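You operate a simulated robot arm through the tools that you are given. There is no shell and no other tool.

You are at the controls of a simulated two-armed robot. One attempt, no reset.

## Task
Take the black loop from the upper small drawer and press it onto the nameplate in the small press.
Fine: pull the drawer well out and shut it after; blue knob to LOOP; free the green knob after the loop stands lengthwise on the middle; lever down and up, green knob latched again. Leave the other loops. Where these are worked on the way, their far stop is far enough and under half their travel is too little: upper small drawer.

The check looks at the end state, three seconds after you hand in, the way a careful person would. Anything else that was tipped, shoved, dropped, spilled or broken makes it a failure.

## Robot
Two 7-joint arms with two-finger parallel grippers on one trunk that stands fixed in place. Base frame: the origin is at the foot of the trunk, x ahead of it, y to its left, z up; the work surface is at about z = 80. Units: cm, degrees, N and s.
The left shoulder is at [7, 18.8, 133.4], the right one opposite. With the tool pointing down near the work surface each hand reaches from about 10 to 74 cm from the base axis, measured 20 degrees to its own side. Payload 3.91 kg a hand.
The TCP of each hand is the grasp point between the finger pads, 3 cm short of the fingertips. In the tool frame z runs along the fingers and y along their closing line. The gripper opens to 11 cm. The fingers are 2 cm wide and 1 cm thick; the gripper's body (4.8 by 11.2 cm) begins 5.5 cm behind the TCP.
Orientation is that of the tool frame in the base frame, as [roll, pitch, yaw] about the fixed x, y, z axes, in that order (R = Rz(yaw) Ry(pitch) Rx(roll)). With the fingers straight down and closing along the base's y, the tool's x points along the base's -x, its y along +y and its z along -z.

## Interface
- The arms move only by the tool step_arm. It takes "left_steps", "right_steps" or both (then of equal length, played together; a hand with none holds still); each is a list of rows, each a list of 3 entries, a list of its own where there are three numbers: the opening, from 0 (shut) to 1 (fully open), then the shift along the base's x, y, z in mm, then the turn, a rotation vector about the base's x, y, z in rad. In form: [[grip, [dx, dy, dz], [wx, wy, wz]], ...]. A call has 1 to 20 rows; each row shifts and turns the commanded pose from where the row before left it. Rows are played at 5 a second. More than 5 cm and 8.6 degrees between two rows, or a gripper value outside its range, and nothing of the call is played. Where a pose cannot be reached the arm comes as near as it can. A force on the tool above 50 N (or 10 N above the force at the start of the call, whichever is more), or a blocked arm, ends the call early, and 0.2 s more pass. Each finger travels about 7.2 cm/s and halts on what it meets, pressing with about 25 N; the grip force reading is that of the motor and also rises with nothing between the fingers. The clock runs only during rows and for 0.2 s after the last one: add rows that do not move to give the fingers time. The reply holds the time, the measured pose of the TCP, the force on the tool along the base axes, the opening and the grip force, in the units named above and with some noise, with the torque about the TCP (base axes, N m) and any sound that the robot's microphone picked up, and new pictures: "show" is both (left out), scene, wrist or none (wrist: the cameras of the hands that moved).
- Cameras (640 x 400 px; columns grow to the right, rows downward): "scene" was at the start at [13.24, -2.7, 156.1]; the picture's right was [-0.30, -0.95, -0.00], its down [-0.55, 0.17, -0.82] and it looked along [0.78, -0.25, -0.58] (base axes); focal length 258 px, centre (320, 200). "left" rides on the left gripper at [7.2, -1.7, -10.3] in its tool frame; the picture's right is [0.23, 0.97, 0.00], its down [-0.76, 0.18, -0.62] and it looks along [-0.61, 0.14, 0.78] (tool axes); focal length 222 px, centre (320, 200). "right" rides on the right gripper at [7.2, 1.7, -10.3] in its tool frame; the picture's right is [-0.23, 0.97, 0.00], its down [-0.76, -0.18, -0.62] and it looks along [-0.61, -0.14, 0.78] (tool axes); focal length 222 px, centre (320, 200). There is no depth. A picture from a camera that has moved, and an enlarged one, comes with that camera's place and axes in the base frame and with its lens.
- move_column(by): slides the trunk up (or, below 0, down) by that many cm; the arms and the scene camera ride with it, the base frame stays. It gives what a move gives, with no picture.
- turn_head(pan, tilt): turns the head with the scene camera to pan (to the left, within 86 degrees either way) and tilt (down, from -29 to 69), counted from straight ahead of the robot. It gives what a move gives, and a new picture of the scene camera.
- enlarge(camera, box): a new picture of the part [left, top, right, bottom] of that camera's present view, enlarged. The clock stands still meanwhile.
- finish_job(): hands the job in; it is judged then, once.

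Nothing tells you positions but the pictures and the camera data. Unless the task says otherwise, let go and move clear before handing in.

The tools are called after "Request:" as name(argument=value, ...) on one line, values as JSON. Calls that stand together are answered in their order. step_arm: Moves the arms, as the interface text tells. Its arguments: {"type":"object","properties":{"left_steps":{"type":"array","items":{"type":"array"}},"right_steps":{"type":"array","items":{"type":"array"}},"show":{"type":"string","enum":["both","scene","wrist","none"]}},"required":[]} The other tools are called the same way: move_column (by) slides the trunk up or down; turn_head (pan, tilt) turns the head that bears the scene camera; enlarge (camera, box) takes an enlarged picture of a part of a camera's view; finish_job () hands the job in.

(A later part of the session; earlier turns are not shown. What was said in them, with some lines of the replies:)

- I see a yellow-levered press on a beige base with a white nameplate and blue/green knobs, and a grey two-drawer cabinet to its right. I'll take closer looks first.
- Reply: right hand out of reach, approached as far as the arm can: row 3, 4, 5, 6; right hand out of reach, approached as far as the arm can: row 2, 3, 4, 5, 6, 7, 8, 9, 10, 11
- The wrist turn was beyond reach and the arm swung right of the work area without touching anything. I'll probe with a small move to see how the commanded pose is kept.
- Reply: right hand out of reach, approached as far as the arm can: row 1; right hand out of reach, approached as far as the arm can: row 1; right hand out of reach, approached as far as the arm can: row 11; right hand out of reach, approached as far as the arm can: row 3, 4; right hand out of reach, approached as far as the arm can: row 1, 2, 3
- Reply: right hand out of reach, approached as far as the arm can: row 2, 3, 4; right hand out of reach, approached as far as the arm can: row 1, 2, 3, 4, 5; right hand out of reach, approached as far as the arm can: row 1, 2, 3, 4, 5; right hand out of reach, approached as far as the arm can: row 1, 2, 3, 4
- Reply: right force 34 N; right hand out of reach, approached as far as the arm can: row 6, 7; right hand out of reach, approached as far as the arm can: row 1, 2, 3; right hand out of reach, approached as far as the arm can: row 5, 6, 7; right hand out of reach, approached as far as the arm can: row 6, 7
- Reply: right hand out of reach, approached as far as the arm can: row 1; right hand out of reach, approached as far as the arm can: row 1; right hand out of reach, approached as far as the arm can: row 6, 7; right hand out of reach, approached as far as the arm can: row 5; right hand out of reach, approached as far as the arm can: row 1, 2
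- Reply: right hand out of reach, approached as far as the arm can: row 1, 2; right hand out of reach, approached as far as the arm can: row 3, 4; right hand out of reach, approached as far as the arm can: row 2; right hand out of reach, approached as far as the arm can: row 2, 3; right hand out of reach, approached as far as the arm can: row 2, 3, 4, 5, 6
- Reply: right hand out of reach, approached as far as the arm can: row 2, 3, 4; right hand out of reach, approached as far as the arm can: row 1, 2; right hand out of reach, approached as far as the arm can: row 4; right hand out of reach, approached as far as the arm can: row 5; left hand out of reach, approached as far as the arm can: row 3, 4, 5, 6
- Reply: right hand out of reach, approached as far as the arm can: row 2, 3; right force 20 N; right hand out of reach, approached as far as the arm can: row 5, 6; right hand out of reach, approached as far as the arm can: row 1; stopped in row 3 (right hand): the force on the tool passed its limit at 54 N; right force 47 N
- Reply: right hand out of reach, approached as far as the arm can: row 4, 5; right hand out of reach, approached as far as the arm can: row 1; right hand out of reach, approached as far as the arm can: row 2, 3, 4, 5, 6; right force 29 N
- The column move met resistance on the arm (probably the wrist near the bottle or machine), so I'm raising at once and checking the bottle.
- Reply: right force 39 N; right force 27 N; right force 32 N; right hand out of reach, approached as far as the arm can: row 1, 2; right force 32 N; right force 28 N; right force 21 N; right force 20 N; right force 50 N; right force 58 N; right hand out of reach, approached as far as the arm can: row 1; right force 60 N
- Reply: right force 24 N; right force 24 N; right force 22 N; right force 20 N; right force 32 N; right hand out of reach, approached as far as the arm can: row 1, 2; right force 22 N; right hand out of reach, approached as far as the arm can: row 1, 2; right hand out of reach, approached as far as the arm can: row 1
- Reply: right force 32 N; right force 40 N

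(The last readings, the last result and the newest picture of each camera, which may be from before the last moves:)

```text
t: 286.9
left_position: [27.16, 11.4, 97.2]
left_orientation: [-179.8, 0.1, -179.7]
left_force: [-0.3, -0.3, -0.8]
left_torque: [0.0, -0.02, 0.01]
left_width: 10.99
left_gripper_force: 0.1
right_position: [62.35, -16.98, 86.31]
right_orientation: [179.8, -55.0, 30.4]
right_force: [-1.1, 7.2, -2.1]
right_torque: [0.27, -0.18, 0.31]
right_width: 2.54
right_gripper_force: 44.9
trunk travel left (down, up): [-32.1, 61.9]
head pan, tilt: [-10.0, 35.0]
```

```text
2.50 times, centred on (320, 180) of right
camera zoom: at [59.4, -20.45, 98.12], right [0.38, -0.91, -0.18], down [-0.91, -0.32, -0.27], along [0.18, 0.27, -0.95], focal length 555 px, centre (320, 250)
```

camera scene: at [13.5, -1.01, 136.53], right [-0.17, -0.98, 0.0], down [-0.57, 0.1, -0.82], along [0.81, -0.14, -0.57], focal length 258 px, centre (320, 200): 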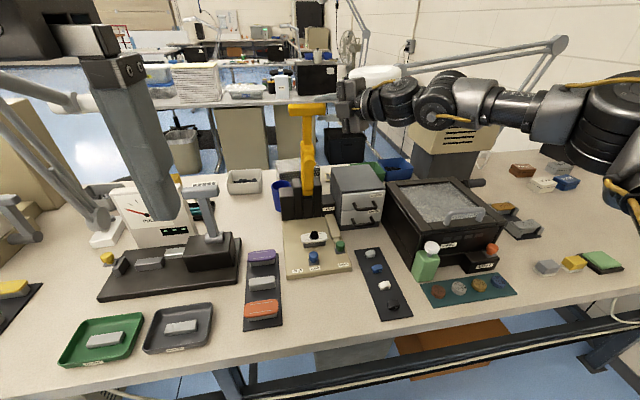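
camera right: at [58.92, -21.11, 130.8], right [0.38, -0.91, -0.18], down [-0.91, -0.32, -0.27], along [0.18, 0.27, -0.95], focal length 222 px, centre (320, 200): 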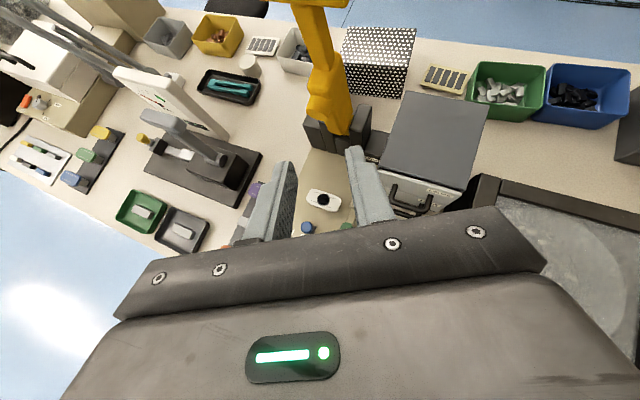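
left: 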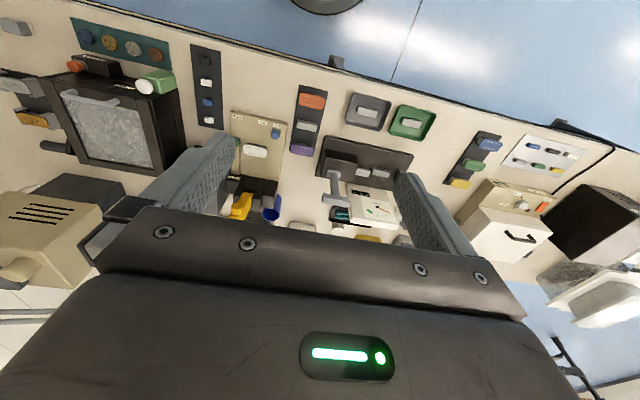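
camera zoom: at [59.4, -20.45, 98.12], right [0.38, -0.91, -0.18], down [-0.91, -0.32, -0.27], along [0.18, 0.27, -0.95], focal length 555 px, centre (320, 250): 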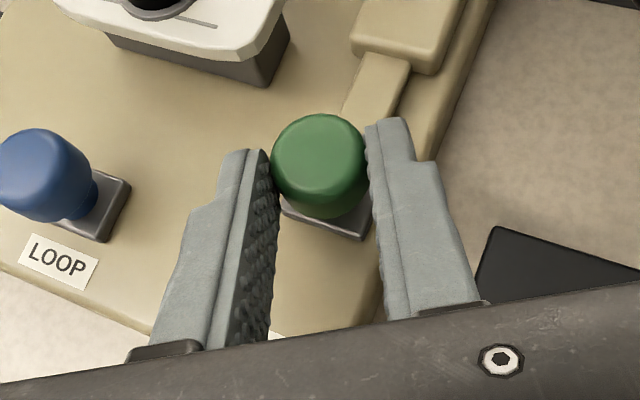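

Request:
step_arm(right_steps=[[0.15, [5, 0.5, 0], [0, 0, 0]], [0.15, [5, 0, 0], [0, 0, 0]], [0.15, [5, 0, 0], [0, 0, 0]], [0.15, [5, 0, 0], [0, 0, 0]]], show="none")

Request:
step_arm(right_steps=[[0.15, [4, 0, 0], [0, 0, 0]], [0.15, [3, 0, 0], [0, 0, 0]]], show="none")

Request:
enlarge(camera="right", box=[200, 100, 440, 260])

```text
t: 287.9
left_position: [27.09, 11.45, 97.17]
left_orientation: [-179.8, 0.0, -179.8]
left_force: [-0.6, 0.4, -0.9]
left_torque: [0.0, -0.01, 0.01]
left_width: 10.98
left_gripper_force: 0.0
right_position: [64.33, -16.94, 86.2]
right_orientation: [179.7, -55.0, 30.5]
right_force: [-1.7, 9.9, 0.8]
right_torque: [0.31, 0.38, 0.05]
right_width: 2.55
right_gripper_force: 45.5
trunk travel left (down, up): [-32.1, 61.9]
head pan, tilt: [-10.0, 35.0]
```

```text
t: 288.5
left_position: [27.1, 11.54, 97.21]
left_orientation: [-179.8, 0.0, -179.7]
left_force: [0.4, 1.0, -0.7]
left_torque: [0.01, -0.01, 0.02]
left_width: 11.01
left_gripper_force: 0.0
right_position: [64.81, -16.95, 86.19]
right_orientation: [179.7, -55.0, 30.3]
right_force: [-0.7, 10.3, -3.5]
right_torque: [0.68, -0.99, 0.07]
right_width: 2.55
right_gripper_force: 45.0
trunk travel left (down, up): [-32.1, 61.9]
head pan, tilt: [-10.0, 35.0]
```

```text
2.50 times, centred on (320, 180) of right
camera zoom: at [62.08, -20.44, 98.12], right [0.38, -0.91, -0.18], down [-0.91, -0.32, -0.27], along [0.18, 0.27, -0.95], focal length 555 px, centre (320, 250)
```

zoom: 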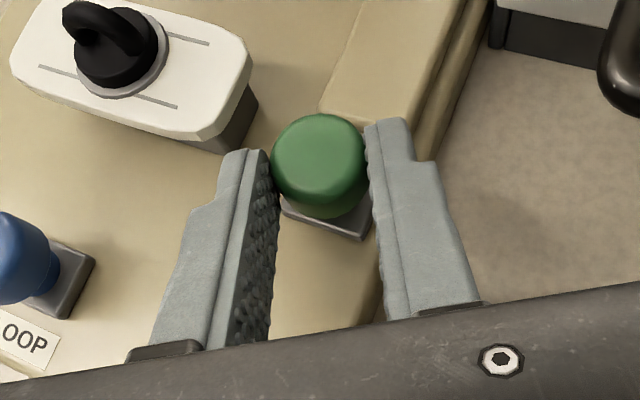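

Request:
step_arm(right_steps=[[0.15, [4, 0.5, 0], [0, 0, 0]]], show="none")

Request:
step_arm(right_steps=[[0.15, [4, 0, 0], [0, 0, 0]]], show="none")

```text
t: 288.9
left_position: [26.95, 11.33, 97.29]
left_orientation: [-179.8, 0.1, -179.9]
left_force: [0.1, -0.4, -0.7]
left_torque: [-0.03, 0.0, 0.01]
left_width: 11.02
left_gripper_force: 0.0
right_position: [64.97, -16.86, 86.26]
right_orientation: [179.7, -54.9, 30.6]
right_force: [-21.8, 7.7, -4.2]
right_torque: [0.55, -0.01, 0.39]
right_width: 2.56
right_gripper_force: 45.1
trunk travel left (down, up): [-32.1, 61.9]
head pan, tilt: [-10.0, 35.0]
```

```text
t: 289.3
left_position: [26.7, 11.39, 97.31]
left_orientation: [-179.8, 0.4, -179.8]
left_force: [0.4, 0.5, 0.0]
left_torque: [-0.01, 0.04, 0.02]
left_width: 11.0
left_gripper_force: 0.0
right_position: [65.15, -16.73, 86.4]
right_orientation: [179.7, -54.9, 30.8]
right_force: [-39.7, 5.4, -6.0]
right_torque: [0.01, 1.06, 0.41]
right_width: 2.58
right_gripper_force: 45.4
trunk travel left (down, up): [-32.1, 61.9]
head pan, tilt: [-10.0, 35.0]
```

Request:
step_arm(right_steps=[[0.15, [-6, 0, 0], [0, 0, 0]], [0.27, [0, 0, 0], [0, 0, 0]], [0.29, [-1, 0, 0], [0, 0, 0]], [0.29, [0, 0, 0], [0, 0, 0]]], show="none")

Request:
move_column(by=4)

Request:
move_column(by=16)

Request:
turn_head(pan=-12, tilt=38)

Request:
enlarge(camera="scene", box=[230, 60, 400, 250])

```text
t: 290.3
left_position: [27.15, 11.26, 97.22]
left_orientation: [-179.9, 0.0, -179.9]
left_force: [-0.2, 0.1, 0.0]
left_torque: [0.0, 0.0, -0.03]
left_width: 11.01
left_gripper_force: 0.1
right_position: [65.03, -17.08, 86.25]
right_orientation: [179.7, -55.1, 30.2]
right_force: [1.2, -0.5, -0.4]
right_torque: [-0.01, 0.0, 0.01]
right_width: 3.18
right_gripper_force: 0.1
trunk travel left (down, up): [-32.1, 61.9]
head pan, tilt: [-10.0, 35.0]
```

```text
t: 291.1
left_position: [27.26, 11.36, 101.28]
left_orientation: [-179.9, 0.0, -179.9]
left_force: [0.7, 0.0, -0.6]
left_torque: [-0.01, 0.0, 0.02]
left_width: 10.99
left_gripper_force: 0.1
right_position: [65.05, -16.91, 90.21]
right_orientation: [179.7, -55.0, 30.3]
right_force: [-0.4, -0.1, 0.3]
right_torque: [-0.01, 0.02, -0.04]
right_width: 3.19
right_gripper_force: 0.1
trunk travel left (down, up): [-36.1, 57.9]
head pan, tilt: [-10.0, 35.0]
```

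```text
t: 293.0
left_position: [27.14, 11.33, 117.24]
left_orientation: [-179.9, 0.1, -179.8]
left_force: [0.3, -0.3, -0.7]
left_torque: [0.0, -0.01, 0.02]
left_width: 11.01
left_gripper_force: 0.0
right_position: [65.04, -16.96, 106.22]
right_orientation: [179.8, -54.9, 30.3]
right_force: [-0.1, 0.7, -0.1]
right_torque: [0.01, 0.01, -0.02]
right_width: 3.19
right_gripper_force: 0.0
trunk travel left (down, up): [-52.1, 41.9]
head pan, tilt: [-10.0, 35.0]
```

```text
t: 293.6
left_position: [27.15, 11.41, 117.22]
left_orientation: [-180.0, 0.0, -179.9]
left_force: [0.1, 0.8, -0.4]
left_torque: [0.03, 0.01, 0.01]
left_width: 10.98
left_gripper_force: 0.0
right_position: [64.94, -16.97, 106.24]
right_orientation: [179.8, -55.1, 30.3]
right_force: [0.1, -0.2, -0.4]
right_torque: [0.0, 0.03, 0.01]
right_width: 3.18
right_gripper_force: 0.0
trunk travel left (down, up): [-52.1, 41.9]
head pan, tilt: [-12.0, 38.0]
camera scene: at [13.29, -1.81, 123.37], right [-0.21, -0.98, 0.0], down [-0.6, 0.13, -0.79], along [0.77, -0.16, -0.62], focal length 258 px, centre (320, 200)
```

scene: 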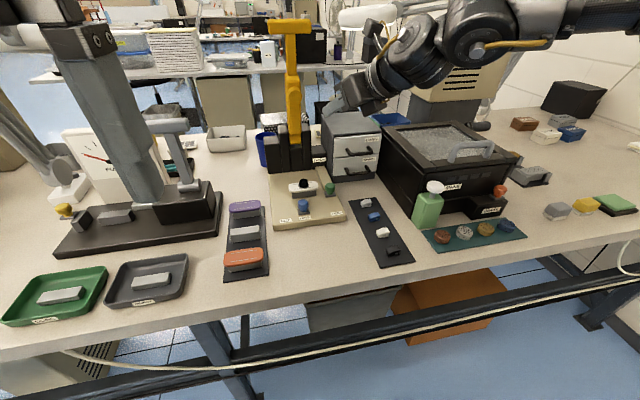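

```text
2.11 times, centred on (315, 155) of scene
camera zoom: at [13.29, -1.81, 123.37], right [-0.21, -0.98, 0.0], down [-0.6, 0.13, -0.79], along [0.77, -0.16, -0.62], focal length 544 px, centre (330, 295)
```

zoom: 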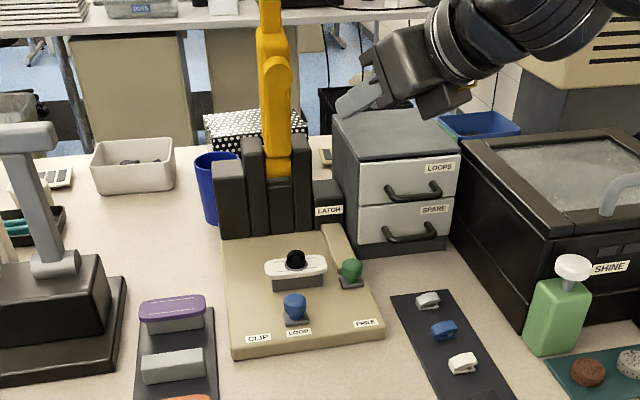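

Request:
enlarge(camera="scene", box=[310, 110, 400, 190])

Request:
enlarge(camera="scene", box=[270, 160, 350, 230])

Request:
enlarge(camera="scene", box=[360, 100, 560, 260])

```text
5.00 times, centred on (355, 150) of scene
camera zoom: at [13.29, -1.81, 123.37], right [-0.21, -0.98, 0.0], down [-0.6, 0.13, -0.79], along [0.77, -0.16, -0.62], focal length 1292 px, centre (145, 450)
```

zoom: 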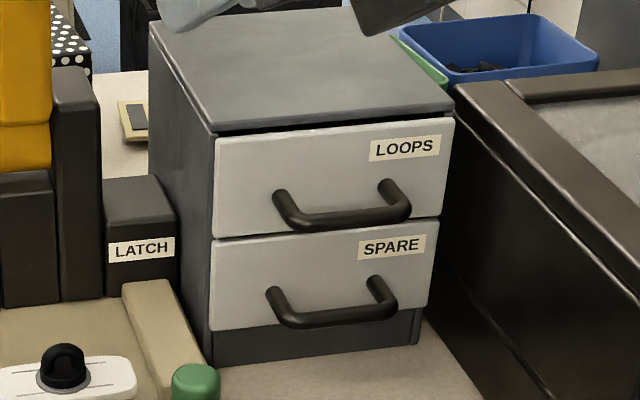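

```text
5.71 times, centred on (310, 195) of scene
camera zoom: at [13.29, -1.81, 123.37], right [-0.21, -0.98, 0.0], down [-0.6, 0.13, -0.79], along [0.77, -0.16, -0.62], focal length 1477 px, centre (377, 229)
```

zoom: 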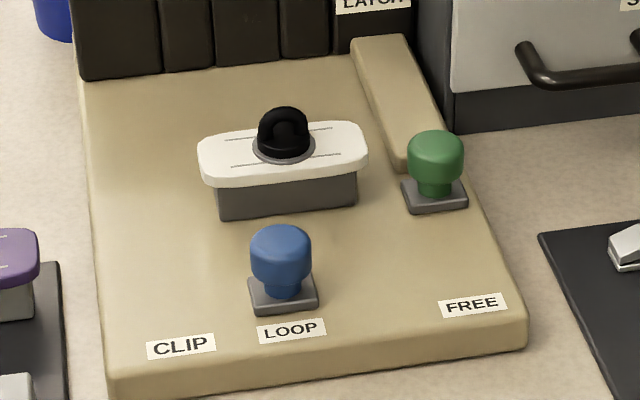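

```text
2.50 times, centred on (460, 180) of scene
camera zoom: at [13.29, -1.81, 123.37], right [-0.21, -0.98, 0.0], down [-0.6, 0.13, -0.79], along [0.77, -0.16, -0.62], focal length 646 px, centre (-30, 250)
```

zoom: 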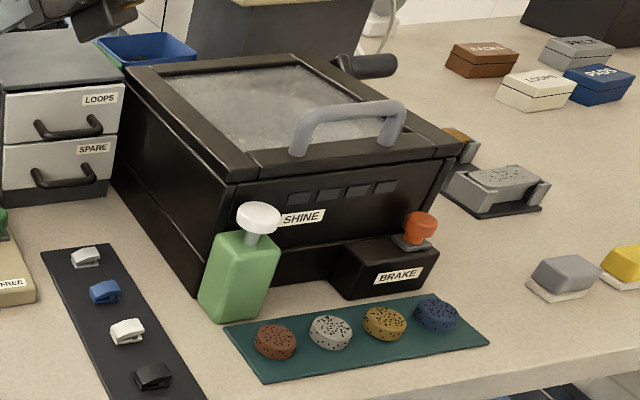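

Request:
step_arm(right_steps=[[0.29, [-20, -10, 20], [0, 0, 0]], [0.29, [-30, -20, 20], [0, 0, 0]], [0.29, [-30, -30, 10], [0, 0, 0]], [0.29, [-20, -30, 10], [0, 0, 0]]], show="none")

Request:
move_column(by=15)

Request:
turn_head(pan=-12, tilt=40)

```text
t: 294.6
left_position: [26.93, 11.41, 117.3]
left_orientation: [179.9, 0.1, -179.8]
left_force: [-0.5, 0.7, 0.6]
left_torque: [0.01, -0.01, 0.01]
left_width: 11.03
left_gripper_force: 0.1
right_position: [54.64, -26.23, 112.38]
right_orientation: [179.8, -55.0, 30.3]
right_force: [0.0, -0.1, -0.4]
right_torque: [0.04, -0.05, -0.02]
right_width: 3.2
right_gripper_force: 0.1
trunk travel left (down, up): [-52.1, 41.9]
head pan, tilt: [-12.0, 38.0]
```

```text
t: 296.4
left_position: [27.13, 11.34, 132.32]
left_orientation: [-180.0, -0.1, -179.8]
left_force: [0.3, 0.4, 0.7]
left_torque: [-0.01, -0.01, 0.05]
left_width: 11.0
left_gripper_force: 0.1
right_position: [54.8, -25.99, 127.3]
right_orientation: [179.8, -55.0, 30.3]
right_force: [0.4, 0.6, -0.1]
right_torque: [0.02, 0.0, -0.02]
right_width: 3.19
right_gripper_force: 0.0
trunk travel left (down, up): [-67.1, 26.9]
head pan, tilt: [-12.0, 38.0]
```

```text
t: 297.0
left_position: [27.1, 11.42, 132.19]
left_orientation: [-179.9, -0.1, -179.8]
left_force: [-0.2, -0.5, -0.8]
left_torque: [0.0, 0.04, -0.04]
left_width: 11.03
left_gripper_force: 0.0
right_position: [54.93, -26.07, 127.23]
right_orientation: [179.8, -54.9, 30.3]
right_force: [0.1, -0.4, -0.2]
right_torque: [-0.01, -0.01, -0.01]
right_width: 3.21
right_gripper_force: 0.1
trunk travel left (down, up): [-67.1, 26.9]
head pan, tilt: [-12.0, 40.0]
camera scene: at [13.17, -1.79, 138.07], right [-0.21, -0.98, 0.0], down [-0.63, 0.13, -0.77], along [0.75, -0.16, -0.64], focal length 258 px, centre (320, 200)
```

scene: 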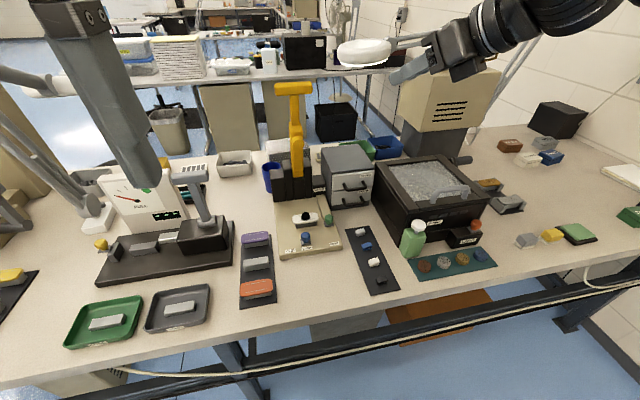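

The black loop is pressed onto the middle of the nameplate and the lever is up. The blue knob is at LOOP, the green knob is latched and the drawer is shut. Both hands are clear, so I'm handing in.

Request:
finish_job()

```text
The job is handed in.
```

I pressed the black loop onto the middle of the nameplate, lengthwise, and handed the job in. A grey ring now shows under it that wasn't there before, which I take to mean it attached. No result came back, so I don't know how it was judged.

State at hand-in, from the last pictures:
- **Upper drawer:** I pulled it out to its stop, about 12 cm, and shut it again. The silver and orange loops are still inside.
- **Blue knob:** at LOOP, against its stop.
- **Green knob:** freed after the loop was standing on the plate, then pushed back against its latch stop.
- **Lever:** taken down until it met resistance on the loop, then pushed back to its up-stop, where it stayed after I let go.

Four contacts happened that were not part of the plan:
- **Shine machine:** while I was lowering the trunk for the green knob, part of the right arm pressed on something, probably the machine's rim or lid handle. I backed off at once. The machine and the bottle beside it looked unmoved afterwards.
- **Lever drop:** when I let go to regrip on the way up, the lever fell a few centimetres onto the loop.
- **Lever side push:** closed fingers pushed the end of the lever handle sideways with about 31 N before I moved clear. The press looked in place afterwards.
- **Drawer stop:** shutting the drawer hit its stop at 54 N before the arm stopped.

I also set the loop down briefly on the bare table near the front edge to regrip it. Nothing was left there.
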